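You operate a simulated robot arm through the tools that you are given. There is no shell and no other tool. Be economical: measure what you need, move in short steps, check, and stop when the job is done.

Carry out the task below with a simulated robot arm. There is one attempt and no reset: what you move stays moved.

TASK
Put the green ring on top of the maple tile. Then take the leek tin and leave it on top of the beige pine tile.
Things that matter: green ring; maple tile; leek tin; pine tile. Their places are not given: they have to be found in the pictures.

It is judged by the outcome, as a careful person would: the job done as asked, and still so three seconds after it is handed in. It fails if anything else is knocked over, pushed out of place, dropped, spilled or broken.

THE ROBOT
A 7-joint arm with a two-finger parallel gripper, fixed in place. Base frame: the origin is at the foot of the arm, x ahead of it, y to its left, z up. Lengths are in mm, angles in rad, forces in N, time in s.
With the tool pointing down near the work surface it reaches from about 200 to 680 mm from the base axis. Its first joint turns from -1.152 to 1.152 rad. Payload 2.4 kg.
Tool frame: the origin (TCP) lies between the finger pads and is the grasp point; the fingertips stand 30 mm ahead of it; z points along the fingers, y is the line along which they close. The gripper opens to 94 mm. The fingers are 28 mm wide and 10 mm thick; the gripper's body (50 by 96 mm) begins 55 mm behind the TCP.
Orientation is that of the tool frame in the base frame, as [roll, pitch, yaw] about the fixed x, y, z axes, in that order (R = Rz(yaw) Ry(pitch) Rx(roll)). With the fingers straight down and closing along the base's y, the tool's x points along the base's -x, its y along +y and its z along -z.

THE INTERFACE
- The arm moves only by the tool move_arm. Its argument "moves" is a list of rows, each an object (a shift or turn left out is 0, a gripper value left out holds the last) with "grip": the opening, from 0 (shut) to 1 (fully open); "translation": the shift along the tool's x, y, z in units of 20 mm (1.0 is 20 mm), a list of three; "dr": the turn, a rotation vector about the tool's x, y, z in units of 5 degrees (1.0 is 5 degrees), a list of three. In form: [{"grip": grip, "translation": [tx, ty, tz], "dr": [wx, wy, wz]}, ...]. A call has 1 to 20 rows; each row shifts and turns the commanded pose from where the row before left it, along the tool's axes as they then stand. A call with a number of a shift or a turn outside -1 to 1 is refused whole. A row lasts 0.2 s, in which the tool goes at most 50 mm and 0.15 rad; a call with a longer step from one row to the next is refused whole, and so is a gripper value outside its range. A pose out of reach is approached as far as the arm can. The call stops where the force on the tool passes 40 N (or 10 N more than at its start, if that is more) or the arm is blocked; 0.2 s more then pass. The fingers move at their own pace (about 153 mm/s each) and stop on an object; they squeeze with about 26 N. The grip force told is the motor's: it shows also when the fingers shut on nothing. Time passes only in rows, and 0.2 s behind the last, so rows that do not move let the fingers close. It gives the time, the measured TCP pose, the force on the tool (base axes), the opening and the grip force at its end, in the units of the frame above (readings bear some noise).
- Cameras (640 x 400 px; columns grow to the right, rows downward): "scene" is fixed at [31.8, 464.5, 1456.4]; the picture's right is [-0.83, -0.56, 0.00], its down [-0.25, 0.36, -0.90] and it looks along [0.51, -0.74, -0.44] (base axes); focal length 365 px, centre (320, 200). "wrist" rides on the gripper at [-37, 0, -58] in the tool frame; the picture's right is [0.00, -1.00, 0.00], its down [0.97, 0.00, -0.24] and it looks along [0.24, 0.00, 0.97] (tool axes); focal length 218 px, centre (320, 200).
- snapshot(camera): a new picture of that camera. No time passes.
- measure_at(camera, pixels): for up to 12 pixels [column, row] of the newest picture of that camera ("zoom" is the newest enlarged one), the place [x, y, z] in the base frame of the surface seen there, good to about 2 mm. No time passes.
- enlarge(camera, box): a new picture of the part [left, top, right, bottom] of that camera's present view, enlarged. No time passes.
- hand_in(): hands the job in; it is judged then, once.

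Work in short steps. Measure before you move; look again where a grasp or a placing could have gone wrong, and mend it. You have 80 turns and 54 pictures in all, the two below and enlarged ones among them. Open the gripper and draw the arm clear of the work before you hand the job in, unless the task says otherwise; then end with one line.

The tools are called after "Emit:" as a command line: name --argument value ..., lists and objects as JSON in quotes. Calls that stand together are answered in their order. move_arm: Moves the arm, as the interface text tells. Its arguments: {"type":"object","properties":{"moves":{"type":"array","items":{"type":"object","properties":{"grip":{"type":"number"},"translation":{"type":"array","items":{"type":"number"}},"dr":{"type":"array","items":{"type":"number"}}}}}},"required":["moves"]} The other tools are called the same way: snapshot (camera) takes a picture; measure_at (camera, pixels) gives the place of the surface under pixels of a picture; enlarge (camera, box) takes an enlarged picture of a part of a camera's view; hand_in () hands the job in.

At the start:

```text
clock: 0.0
tcp_pos: [346.6, -114.5, 1064.3]
tool_rot: [-3.14, -0.002, -3.141]
ft_force: [0.5, -0.7, 0.0]
grip_width: 93.9
finger_force: 0.0
```

scene: 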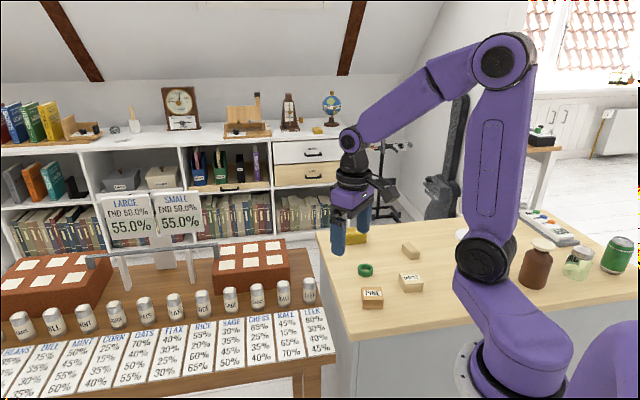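
wrist: 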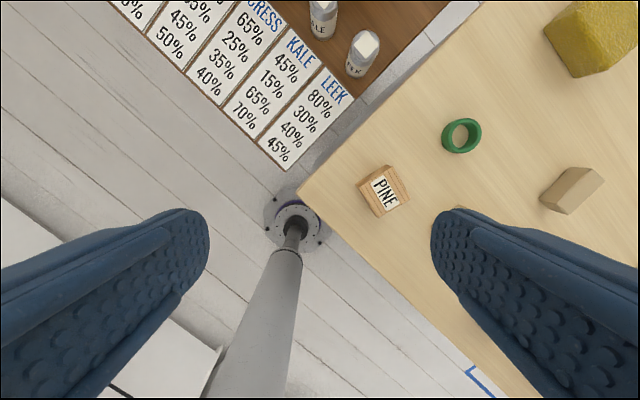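

I'll enlarge the table region and the tins to identify the objects.

Emit:
enlarge --camera "scene" --box '[320, 220, 480, 320]'

Emit:
enlarge --camera "scene" --box '[200, 260, 340, 348]'

```text
4.00 times, centred on (400, 270) of scene
```

zoom: 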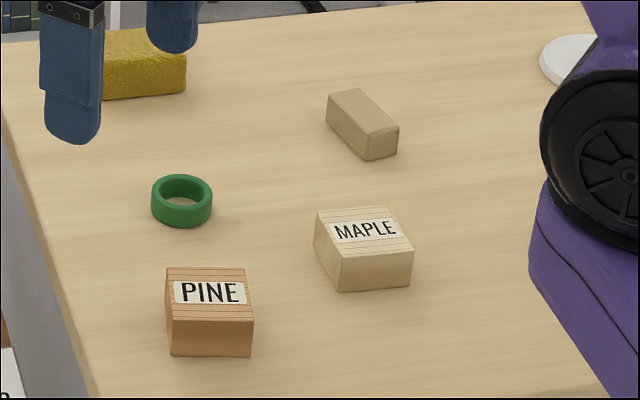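

```text
4.55 times, centred on (270, 304) of scene
```

zoom: 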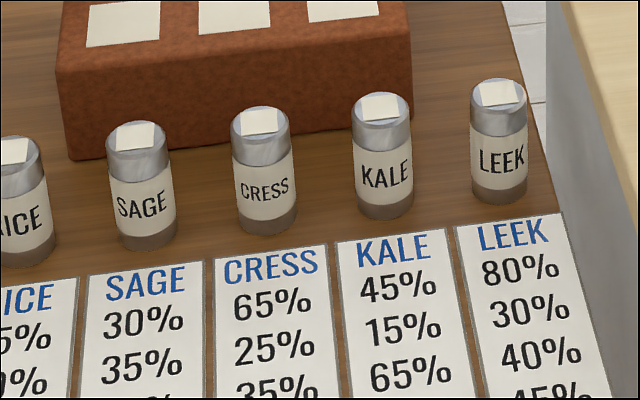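

The table has PINE (372,297), MAPLE (411,283) and the ring (365,270). LEEK is the rightmost tin (309,290). I'll measure them all.

Emit:
measure_at --camera "zoom" --pixels '[[498, 92], [475, 92], [523, 92], [500, 160], [500, 199], [382, 106], [382, 170], [470, 215], [525, 110], [560, 200]]'

Emit:
enlarge --camera "scene" --box '[340, 250, 436, 310]'

```text
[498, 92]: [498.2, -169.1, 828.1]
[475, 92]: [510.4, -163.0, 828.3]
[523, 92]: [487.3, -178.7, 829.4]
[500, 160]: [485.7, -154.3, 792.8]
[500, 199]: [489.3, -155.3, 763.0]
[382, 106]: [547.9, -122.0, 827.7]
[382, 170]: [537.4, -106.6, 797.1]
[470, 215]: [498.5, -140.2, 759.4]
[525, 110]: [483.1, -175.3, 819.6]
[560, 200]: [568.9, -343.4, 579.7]
```

```text
6.67 times, centred on (388, 280) of scene
```

zoom: 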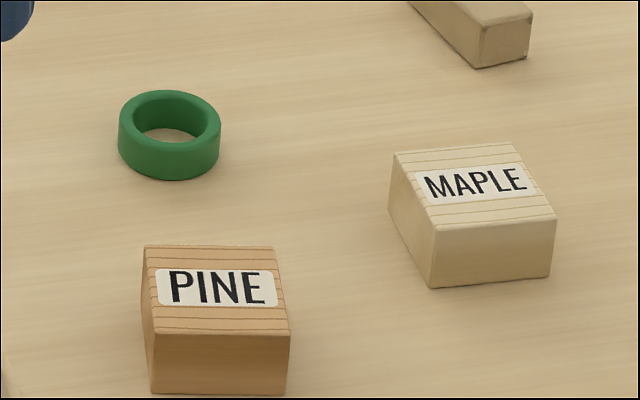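

Emit:
measure_at --camera "zoom" --pixels '[[148, 250], [271, 249], [286, 331], [155, 331], [398, 154], [516, 145], [553, 214], [437, 226], [128, 128], [214, 128], [170, 93], [170, 147]]'

Emit:
measure_at --camera "wrist" --pixels '[[446, 136], [478, 136], [462, 121], [462, 151], [366, 42], [360, 190], [385, 168], [408, 200], [500, 170]]'

```text
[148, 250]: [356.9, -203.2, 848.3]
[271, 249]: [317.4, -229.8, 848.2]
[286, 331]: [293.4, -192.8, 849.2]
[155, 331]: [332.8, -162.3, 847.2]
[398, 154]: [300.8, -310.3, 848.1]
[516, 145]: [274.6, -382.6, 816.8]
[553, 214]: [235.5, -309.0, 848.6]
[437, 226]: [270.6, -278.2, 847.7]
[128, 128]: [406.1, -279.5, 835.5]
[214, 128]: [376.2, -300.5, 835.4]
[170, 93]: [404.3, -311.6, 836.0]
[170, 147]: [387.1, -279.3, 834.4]
```

```text
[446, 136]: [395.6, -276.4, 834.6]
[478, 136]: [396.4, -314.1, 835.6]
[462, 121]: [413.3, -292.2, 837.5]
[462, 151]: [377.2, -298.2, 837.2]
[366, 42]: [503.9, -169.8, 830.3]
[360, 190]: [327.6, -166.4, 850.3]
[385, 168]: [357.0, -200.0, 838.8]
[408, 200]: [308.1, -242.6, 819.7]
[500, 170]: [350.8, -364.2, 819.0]
```

Table top is at z≈819 and the tile tops are at z≈848. The ring centre is about (395.5,-295), top at 835. I'll move above the ring, staying high.

Emit:
move_arm --moves '[{"grip": 0.8, "translation": [-0.245, -0.902, 0.6]}, {"translation": [-0.245, -0.902, 0.6]}, {"translation": [-0.245, -0.902, 0.6]}, {"translation": [-0.245, -0.902, 0.6]}, {"translation": [-0.245, -0.902, 0.6]}, {"translation": [-0.245, -0.902, 0.6]}, {"translation": [-0.245, -0.902, 0.6]}, {"translation": [-0.245, -0.902, 0.6]}, {"translation": [-0.245, -0.902, 0.6]}, {"translation": [-0.245, -0.902, 0.6]}, {}]'

Emit:
snapshot --camera "wrist"

```text
clock: 2.4
tcp_pos: [396.7, -295.0, 942.4]
tool_rot: [-3.141, 0.0, -3.141]
ft_force: [1.5, 0.3, 0.2]
grip_width: 75.4
finger_force: 0.1
```

```text
48 pictures are left
```

wrist: 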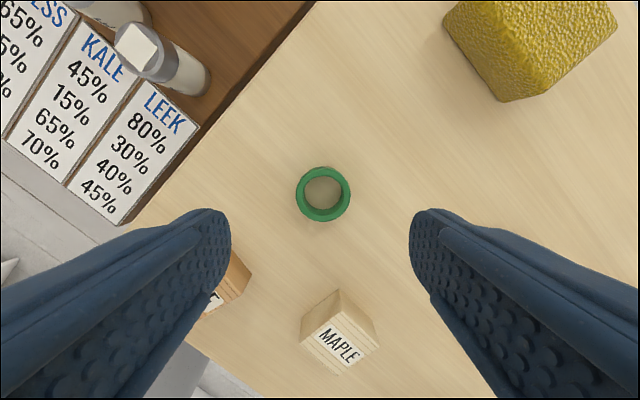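

The ring is at (323,194). I'll measure its rim and the unlabelled block, which is next to the right finger.

Emit:
measure_at --camera "wrist" --pixels '[[299, 194], [347, 194], [323, 173], [323, 216], [321, 193], [330, 322], [375, 343], [343, 372], [301, 340], [400, 140]]'

Emit:
measure_at --camera "scene" --pixels '[[403, 244], [410, 243], [418, 252], [411, 258], [411, 248]]'

```text
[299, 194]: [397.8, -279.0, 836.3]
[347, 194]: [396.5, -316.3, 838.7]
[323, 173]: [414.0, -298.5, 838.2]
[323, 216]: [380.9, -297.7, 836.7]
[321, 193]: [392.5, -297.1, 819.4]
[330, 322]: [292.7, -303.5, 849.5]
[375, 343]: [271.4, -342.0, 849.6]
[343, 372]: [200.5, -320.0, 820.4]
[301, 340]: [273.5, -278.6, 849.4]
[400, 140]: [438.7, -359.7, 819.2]
```

```text
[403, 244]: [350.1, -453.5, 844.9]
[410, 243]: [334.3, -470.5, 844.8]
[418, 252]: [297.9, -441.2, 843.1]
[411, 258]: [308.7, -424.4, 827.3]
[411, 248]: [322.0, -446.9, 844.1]
```

Ring centre is (397,-297.3) with an outer diameter of about 41. The block is well clear. I'll descend until the tips are about 3 mm above the table, then close.

Emit:
move_arm --moves '[{"translation": [0, -0.12, 0.9]}, {"translation": [0, 0, 0.9]}, {"translation": [0, 0, 0.9]}, {"translation": [0, 0, 0.9]}, {"translation": [0, 0, 0.5]}, {"translation": [0, 0, 0.4]}, {}, {"grip": 0.3}, {"grip": 0.3}, {"grip": 0.3}]'

Emit:
snapshot --camera "wrist"

```text
clock: 4.6
tcp_pos: [395.9, -297.1, 852.8]
tool_rot: [-3.141, -0.001, -3.141]
ft_force: [0.6, -1.1, 0.4]
grip_width: 41.8
finger_force: 25.7
```

```text
47 pictures are left
```

wrist: 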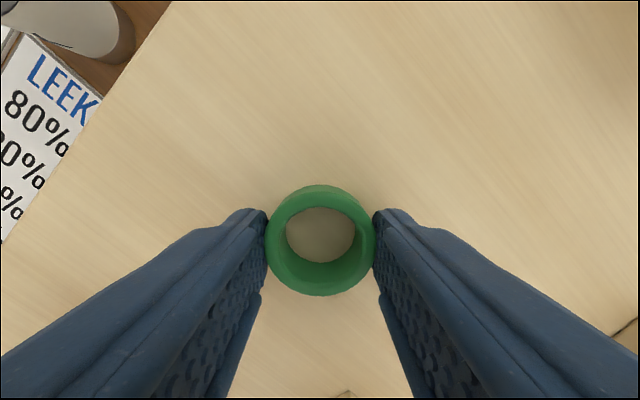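

The ring is held (opening 41.8). Maple's centre is about (269.5,-310). I'll lift and carry the ring over it, then check before lowering.

Emit:
move_arm --moves '[{"translation": [0, 0, -1]}, {"translation": [0, 0, -1]}, {"translation": [0, 0, -1]}, {"translation": [0.9, -0.09, 0]}, {"translation": [0.9, -0.09, 0]}, {"translation": [0.9, -0.09, 0]}, {"translation": [0.9, -0.09, 0]}, {"translation": [0.9, -0.09, 0]}, {"translation": [0.9, -0.09, 0]}, {"translation": [0.9, -0.09, 0]}, {}]'

Emit:
snapshot --camera "wrist"

Emit:
enlarge --camera "scene" --box '[340, 230, 468, 310]'

```text
clock: 7.0
tcp_pos: [271.1, -310.3, 913.9]
tool_rot: [-3.14, 0.0, 3.141]
ft_force: [0.2, 0.3, -0.8]
grip_width: 41.6
finger_force: 26.1
```

```text
46 pictures are left
```

wrist: 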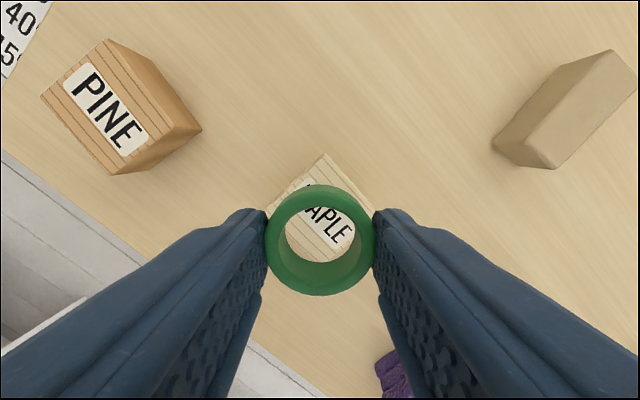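

```text
5.00 times, centred on (404, 270) of scene
```

zoom: 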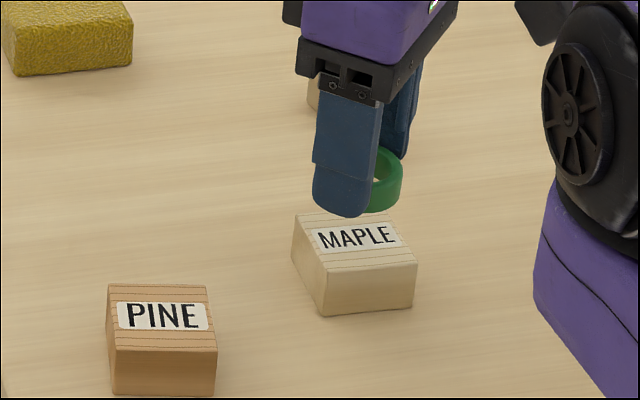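

The ring is over MAPLE. I'll lower it about 31 mm with a 2 mm x correction.

Emit:
move_arm --moves '[{"translation": [0.1, 0, 0.5]}, {"translation": [0, 0, 0.5]}, {"translation": [0, 0, 0.3]}, {"translation": [0, 0, 0.2]}, {}]'

Emit:
enlarge --camera "scene" --box '[380, 250, 444, 290]'

Emit:
snapshot --camera "wrist"

```text
clock: 8.2
tcp_pos: [268.8, -310.5, 884.1]
tool_rot: [3.141, 0.001, 3.139]
ft_force: [0.8, 0.4, -0.2]
grip_width: 41.4
finger_force: 25.5
```

```text
10.00 times, centred on (412, 270) of scene
```

zoom: 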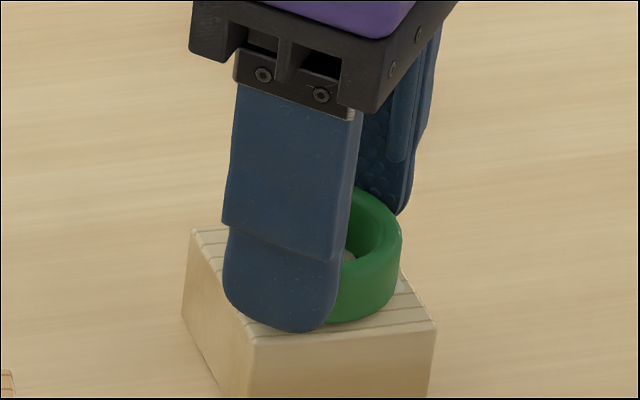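

```text
43 pictures are left
```

wrist: 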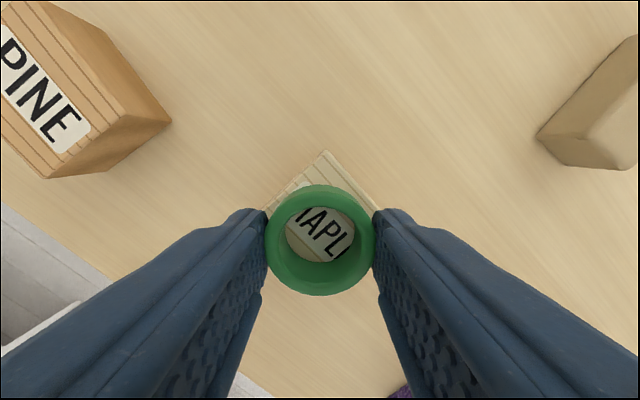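

The ring sits centred, just on or above the tile. I'll lower about 1 mm more, open to around 60 mm, and rise.

Emit:
move_arm --moves '[{"translation": [0, 0, 0.06]}, {}, {"grip": 0.65}, {}, {"translation": [0, 0, -0.6]}, {"translation": [0, 0, -1]}, {"translation": [0, 0, -1]}, {"translation": [0, 0, -1]}, {"translation": [0, 0, -1]}, {}]'

Emit:
enlarge --camera "scene" --box '[340, 230, 468, 310]'

Emit:
measure_at --camera "scene" --pixels '[[316, 270], [322, 290], [330, 320], [326, 305]]'

```text
clock: 10.4
tcp_pos: [268.7, -308.9, 974.6]
tool_rot: [-3.141, 0.0, 3.141]
ft_force: [-0.8, 0.2, 0.3]
grip_width: 60.9
finger_force: 0.1
```

```text
5.00 times, centred on (404, 270) of scene
```

zoom: 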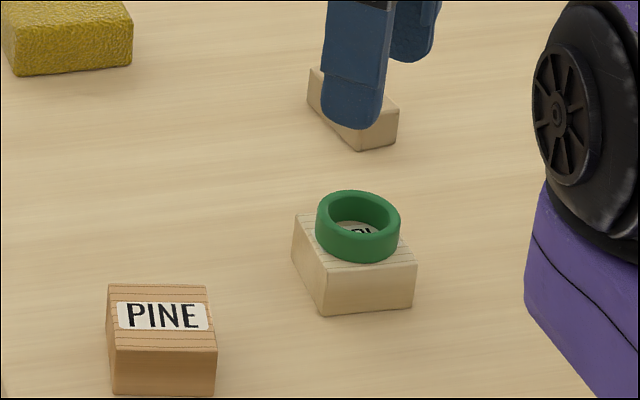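

```text
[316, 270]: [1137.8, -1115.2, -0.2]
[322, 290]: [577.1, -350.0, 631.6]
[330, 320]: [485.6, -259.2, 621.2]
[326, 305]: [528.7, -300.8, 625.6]
```

The ring rests on MAPLE. Next I'll move above the leek tin at about (500,-170), staying high.

Emit:
move_arm --moves '[{"translation": [-0.9, 0.5, -0.2]}, {"translation": [-0.9, 0.5, -0.2]}, {"translation": [-0.9, 0.5, 0]}, {"translation": [-0.9, 0.5, 0]}, {"translation": [-0.9, 0.5, 0]}, {"translation": [-0.9, 0.5, 0]}, {"translation": [-0.9, 0.5, 0]}, {"translation": [-0.9, 0.5, 0]}, {"translation": [-0.9, 0.5, 0]}, {"translation": [-0.9, 0.5, 0]}, {"translation": [-0.9, 0.5, 0]}, {"translation": [-0.9, 0.7, 0]}, {"translation": [0, 0.7, 0]}, {}]'

Emit:
snapshot --camera "wrist"

Emit:
snapshot --camera "scene"

```text
clock: 13.4
tcp_pos: [483.6, -170.7, 984.9]
tool_rot: [3.141, -0.002, -3.141]
ft_force: [0.4, -0.1, -0.2]
grip_width: 61.2
finger_force: 0.0
```

```text
41 pictures are left
```

wrist: 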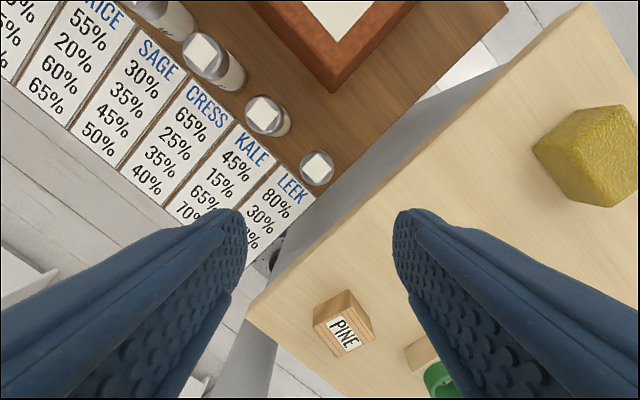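

```text
40 pictures are left
```

scene: 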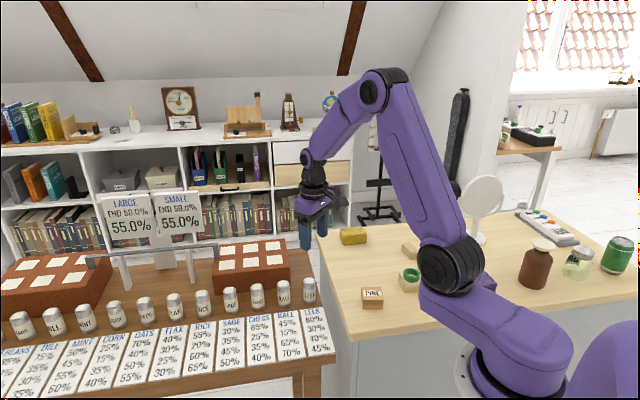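

The leek tin is at wrist (316,168). I'll measure it along with its surroundings.

Emit:
measure_at --camera "wrist" --pixels '[[316, 153], [302, 168], [331, 168], [316, 184], [316, 168], [263, 114], [330, 88], [360, 220], [450, 95], [300, 262], [280, 200], [420, 95]]'

Emit:
enlarge --camera "wrist" --box '[272, 135, 368, 195]'

```text
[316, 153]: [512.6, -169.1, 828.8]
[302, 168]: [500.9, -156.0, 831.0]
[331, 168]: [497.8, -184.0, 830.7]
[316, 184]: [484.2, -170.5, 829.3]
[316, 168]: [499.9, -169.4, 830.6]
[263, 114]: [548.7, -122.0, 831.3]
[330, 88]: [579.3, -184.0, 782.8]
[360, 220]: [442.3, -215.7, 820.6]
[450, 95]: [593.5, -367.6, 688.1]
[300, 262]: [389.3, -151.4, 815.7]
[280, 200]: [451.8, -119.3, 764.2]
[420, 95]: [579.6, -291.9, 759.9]
```

```text
6.67 times, centred on (320, 165) of wrist
```

zoom: 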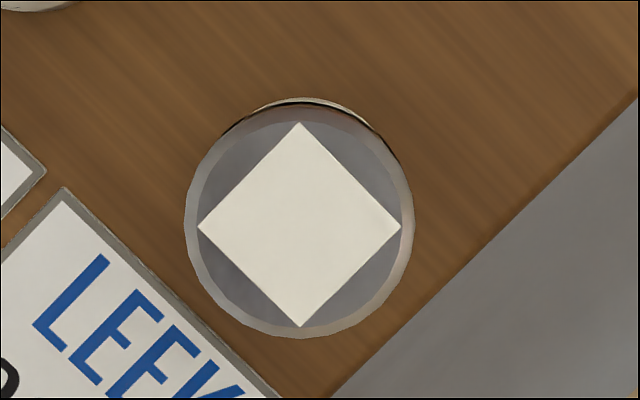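

Tin centre is (499.5,-169.8), about 31 in diameter, top at 830. The Kale tin is 69 mm away along (0.7,0.7), so I'll turn the closing line by 45°, perpendicular to the row, and centre on the tin.

Emit:
move_arm --moves '[{"dr": [0, 0, -1]}, {"dr": [0, 0, -1]}, {"dr": [0, 0, -1]}, {"dr": [0, 0, -1]}, {"dr": [0, 0, -1]}, {"dr": [0, 0, -1]}, {"dr": [0, 0, -1]}, {"dr": [0, 0, -1]}, {"dr": [0, 0, -1]}, {"translation": [-0.6, -0.53, 0.9]}, {"translation": [0, 0, 0.9]}, {"translation": [0, 0, 0.9]}, {"translation": [0, 0, 0.9]}, {}]'

Emit:
snapshot --camera "wrist"

Emit:
enlarge --camera "scene" --box '[240, 210, 368, 290]'

```text
clock: 16.4
tcp_pos: [500.8, -170.6, 910.3]
tool_rot: [-3.14, -0.001, -2.356]
ft_force: [0.9, -0.2, -0.1]
grip_width: 61.5
finger_force: 0.1
```

```text
38 pictures are left
```

wrist: 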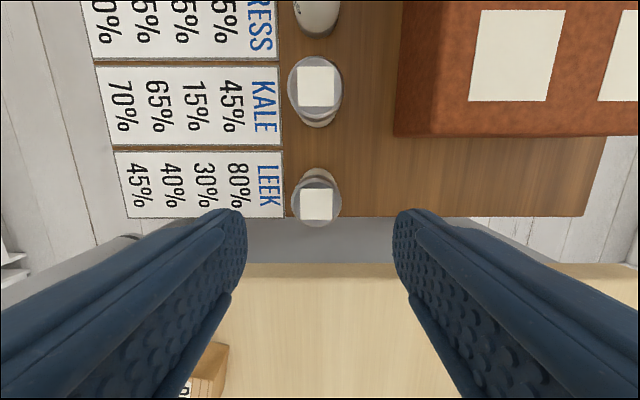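

```text
5.00 times, centred on (304, 250) of scene
```

zoom: 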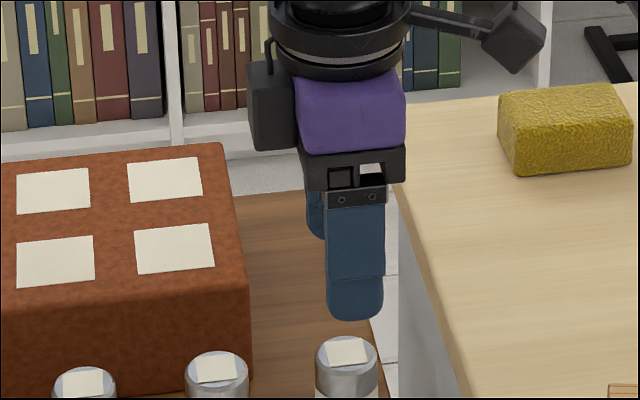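

I'll re-measure the tin, Kale top and box height from this view.

Emit:
measure_at --camera "wrist" --pixels '[[293, 205], [341, 205], [316, 205], [317, 224], [316, 88], [420, 110], [515, 60], [300, 240], [320, 268]]'

Emit:
measure_at --camera "zoom" --pixels '[[275, 145], [255, 140], [350, 150], [345, 290]]'

```text
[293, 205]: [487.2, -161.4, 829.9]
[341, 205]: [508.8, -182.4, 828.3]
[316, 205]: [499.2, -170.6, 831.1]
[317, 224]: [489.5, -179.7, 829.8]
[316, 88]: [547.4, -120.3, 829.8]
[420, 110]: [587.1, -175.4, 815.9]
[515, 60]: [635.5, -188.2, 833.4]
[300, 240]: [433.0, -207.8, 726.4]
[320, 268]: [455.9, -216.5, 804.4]
```

```text
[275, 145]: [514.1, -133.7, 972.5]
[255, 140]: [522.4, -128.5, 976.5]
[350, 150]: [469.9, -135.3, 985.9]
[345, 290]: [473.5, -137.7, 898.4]
```

Everything is clear: the camera bottom will stay above 865 and the box is at 833. I'll descend to TCP z≈812 and close.

Emit:
move_arm --moves '[{"translation": [0.08, 0.06, 0.9]}, {"translation": [0, 0, 0.9]}, {"translation": [0, 0, 0.9]}, {"translation": [0, 0, 0.9]}, {"translation": [0, 0, 0.8]}, {"translation": [0, 0, 0.5]}, {}, {"grip": 0.2}, {}, {}, {}]'

Emit:
snapshot --camera "wrist"

```text
clock: 18.8
tcp_pos: [497.7, -170.1, 813.6]
tool_rot: [-3.14, 0.001, -2.355]
ft_force: [0.1, -0.4, -0.4]
grip_width: 32.8
finger_force: 26.5
```

```text
36 pictures are left
```

wrist: 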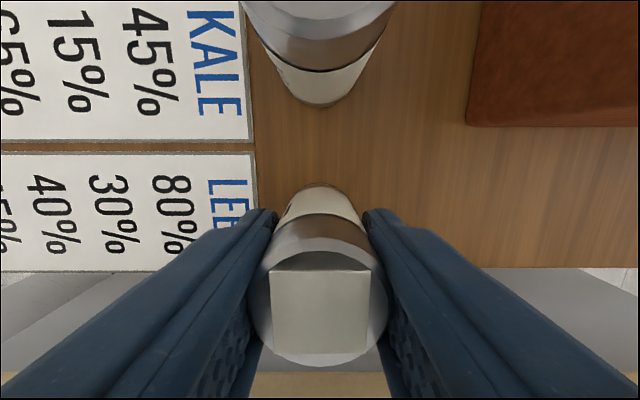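

The tin is gripped (32.8). I'll lift it straight up, then carry it over PINE at (325,-197).

Emit:
move_arm --moves '[{"translation": [0, 0, -0.5]}, {"translation": [0, 0, -1]}, {"translation": [0, 0, -1]}, {"translation": [0, 0, -1]}, {"translation": [0, 0, -1]}, {"translation": [0, 0, -1]}, {"translation": [0, 0, -1]}, {"translation": [0, 0, -0.8]}, {"translation": [0.7, 0.516, 0]}, {"translation": [0.7, 0.516, 0]}, {"translation": [0.7, 0.516, 0]}, {"translation": [0.7, 0.516, 0]}, {"translation": [0.7, 0.516, 0]}, {"translation": [0.7, 0.516, 0]}, {"translation": [0.7, 0.516, 0]}, {"translation": [0.7, 0.516, 0]}, {"translation": [0.7, 0.516, 0]}, {"translation": [0.77, 0.516, 0]}, {}]'

Emit:
snapshot --camera "wrist"

Emit:
enlarge --camera "scene" --box '[308, 230, 436, 310]'

```text
clock: 22.8
tcp_pos: [325.8, -199.5, 959.2]
tool_rot: [3.141, 0.001, -2.356]
ft_force: [0.7, 0.4, -1.2]
grip_width: 32.7
finger_force: 25.4
```

```text
35 pictures are left
```

wrist: 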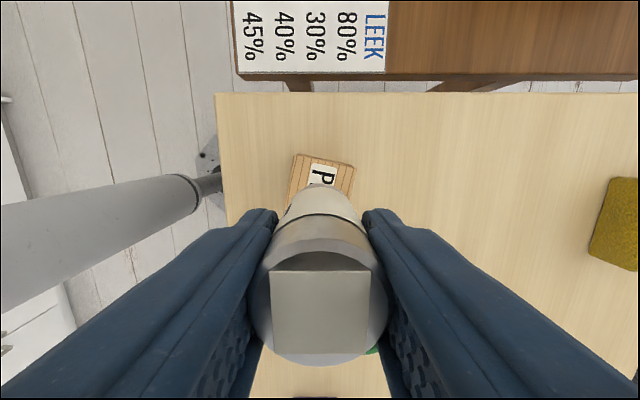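

```text
5.00 times, centred on (372, 270) of scene
```

zoom: 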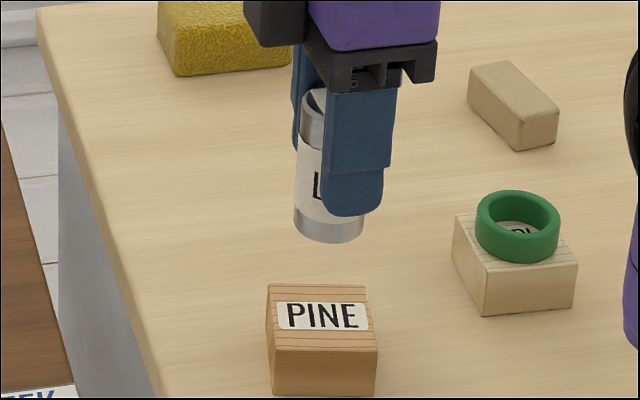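

The tin hangs over PINE. I'll correct by 2.5 mm and lower to about 2 mm above contact (TCP≈904).

Emit:
move_arm --moves '[{"translation": [-0.08, 0.08, 0.7]}, {"translation": [0, 0, 0.7]}, {"translation": [0, 0, 0.7]}, {"translation": [0, 0, 0.4]}, {"translation": [0, 0, 0.25]}, {}]'

Emit:
enlarge --camera "scene" --box '[340, 260, 404, 300]'

Emit:
snapshot --camera "wrist"

```text
clock: 24.2
tcp_pos: [326.7, -196.7, 903.6]
tool_rot: [3.141, -0.001, -2.356]
ft_force: [-0.2, -0.8, -1.8]
grip_width: 32.8
finger_force: 25.9
```

```text
10.00 times, centred on (372, 280) of scene
```

zoom: 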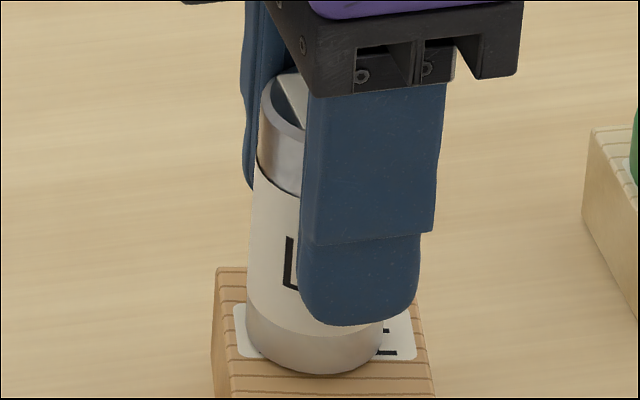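

```text
32 pictures are left
```

wrist: 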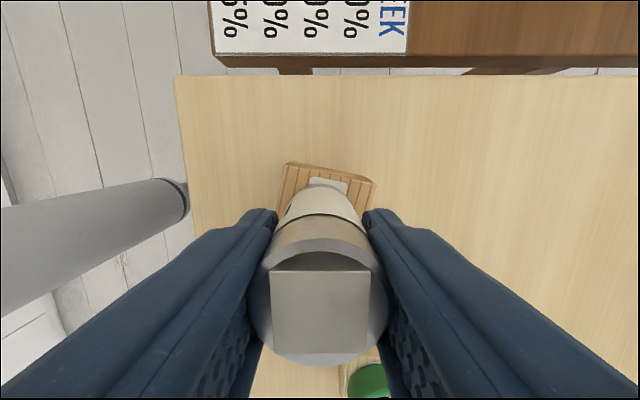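

The tin is centred on PINE and nearly touching. I'll ease down about 1.6 mm, then release and rise.

Emit:
move_arm --moves '[{"translation": [0, 0, 0.04]}, {"translation": [0, 0, 0.04]}, {}, {"grip": 0.6}, {}, {}, {"translation": [0, 0, -0.5]}, {"translation": [0, 0, -1]}, {"translation": [0, 0, -1]}, {"translation": [0, 0, -1]}, {"translation": [0, 0, -1]}, {"translation": [0, 0, -1]}, {"translation": [0, 0, -1]}, {"translation": [-1, 0, 0]}, {"translation": [-1, 0, 0]}, {"translation": [-1, 0, 0]}, {"translation": [-1, 0, 0]}, {"translation": [-1, 0, 0]}, {}]'

Emit:
snapshot --camera "scene"

Emit:
enlarge --camera "scene" --box '[324, 230, 452, 310]'

```text
clock: 28.2
tcp_pos: [395.8, -125.8, 1031.9]
tool_rot: [3.14, 0.001, -2.354]
ft_force: [-1.1, 0.6, 0.2]
grip_width: 56.6
finger_force: 0.1
```

```text
31 pictures are left
```

scene: 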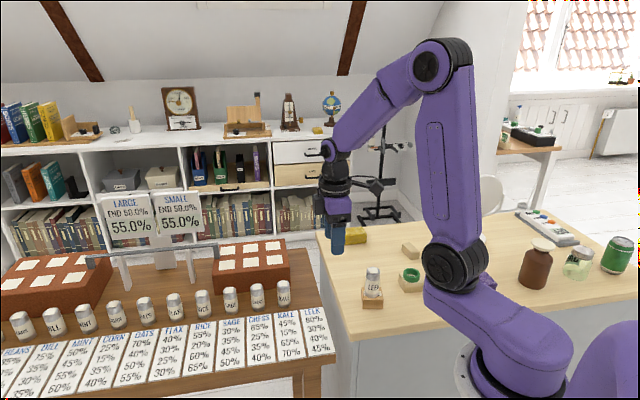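

```text
5.00 times, centred on (388, 270) of scene
```

zoom: 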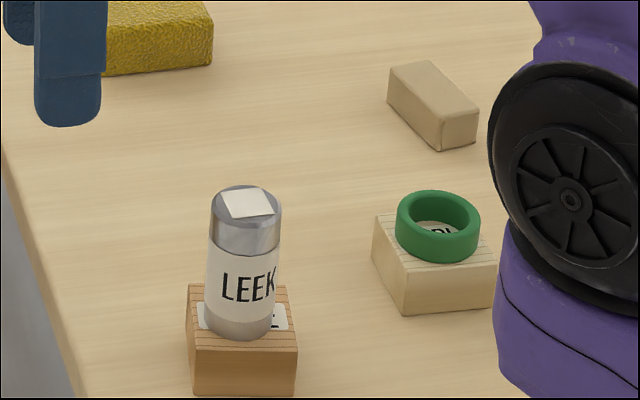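

The leek tin stands upright on PINE, the ring lies on MAPLE, and everything else is undisturbed. The arm is clear, so I'm handing in.

Emit:
hand_in

```text
The job is handed in.
```

The green ring is on top of the maple tile and the leek tin is standing on the pine tile; the gripper is open, the arm is clear, and the job is handed in.
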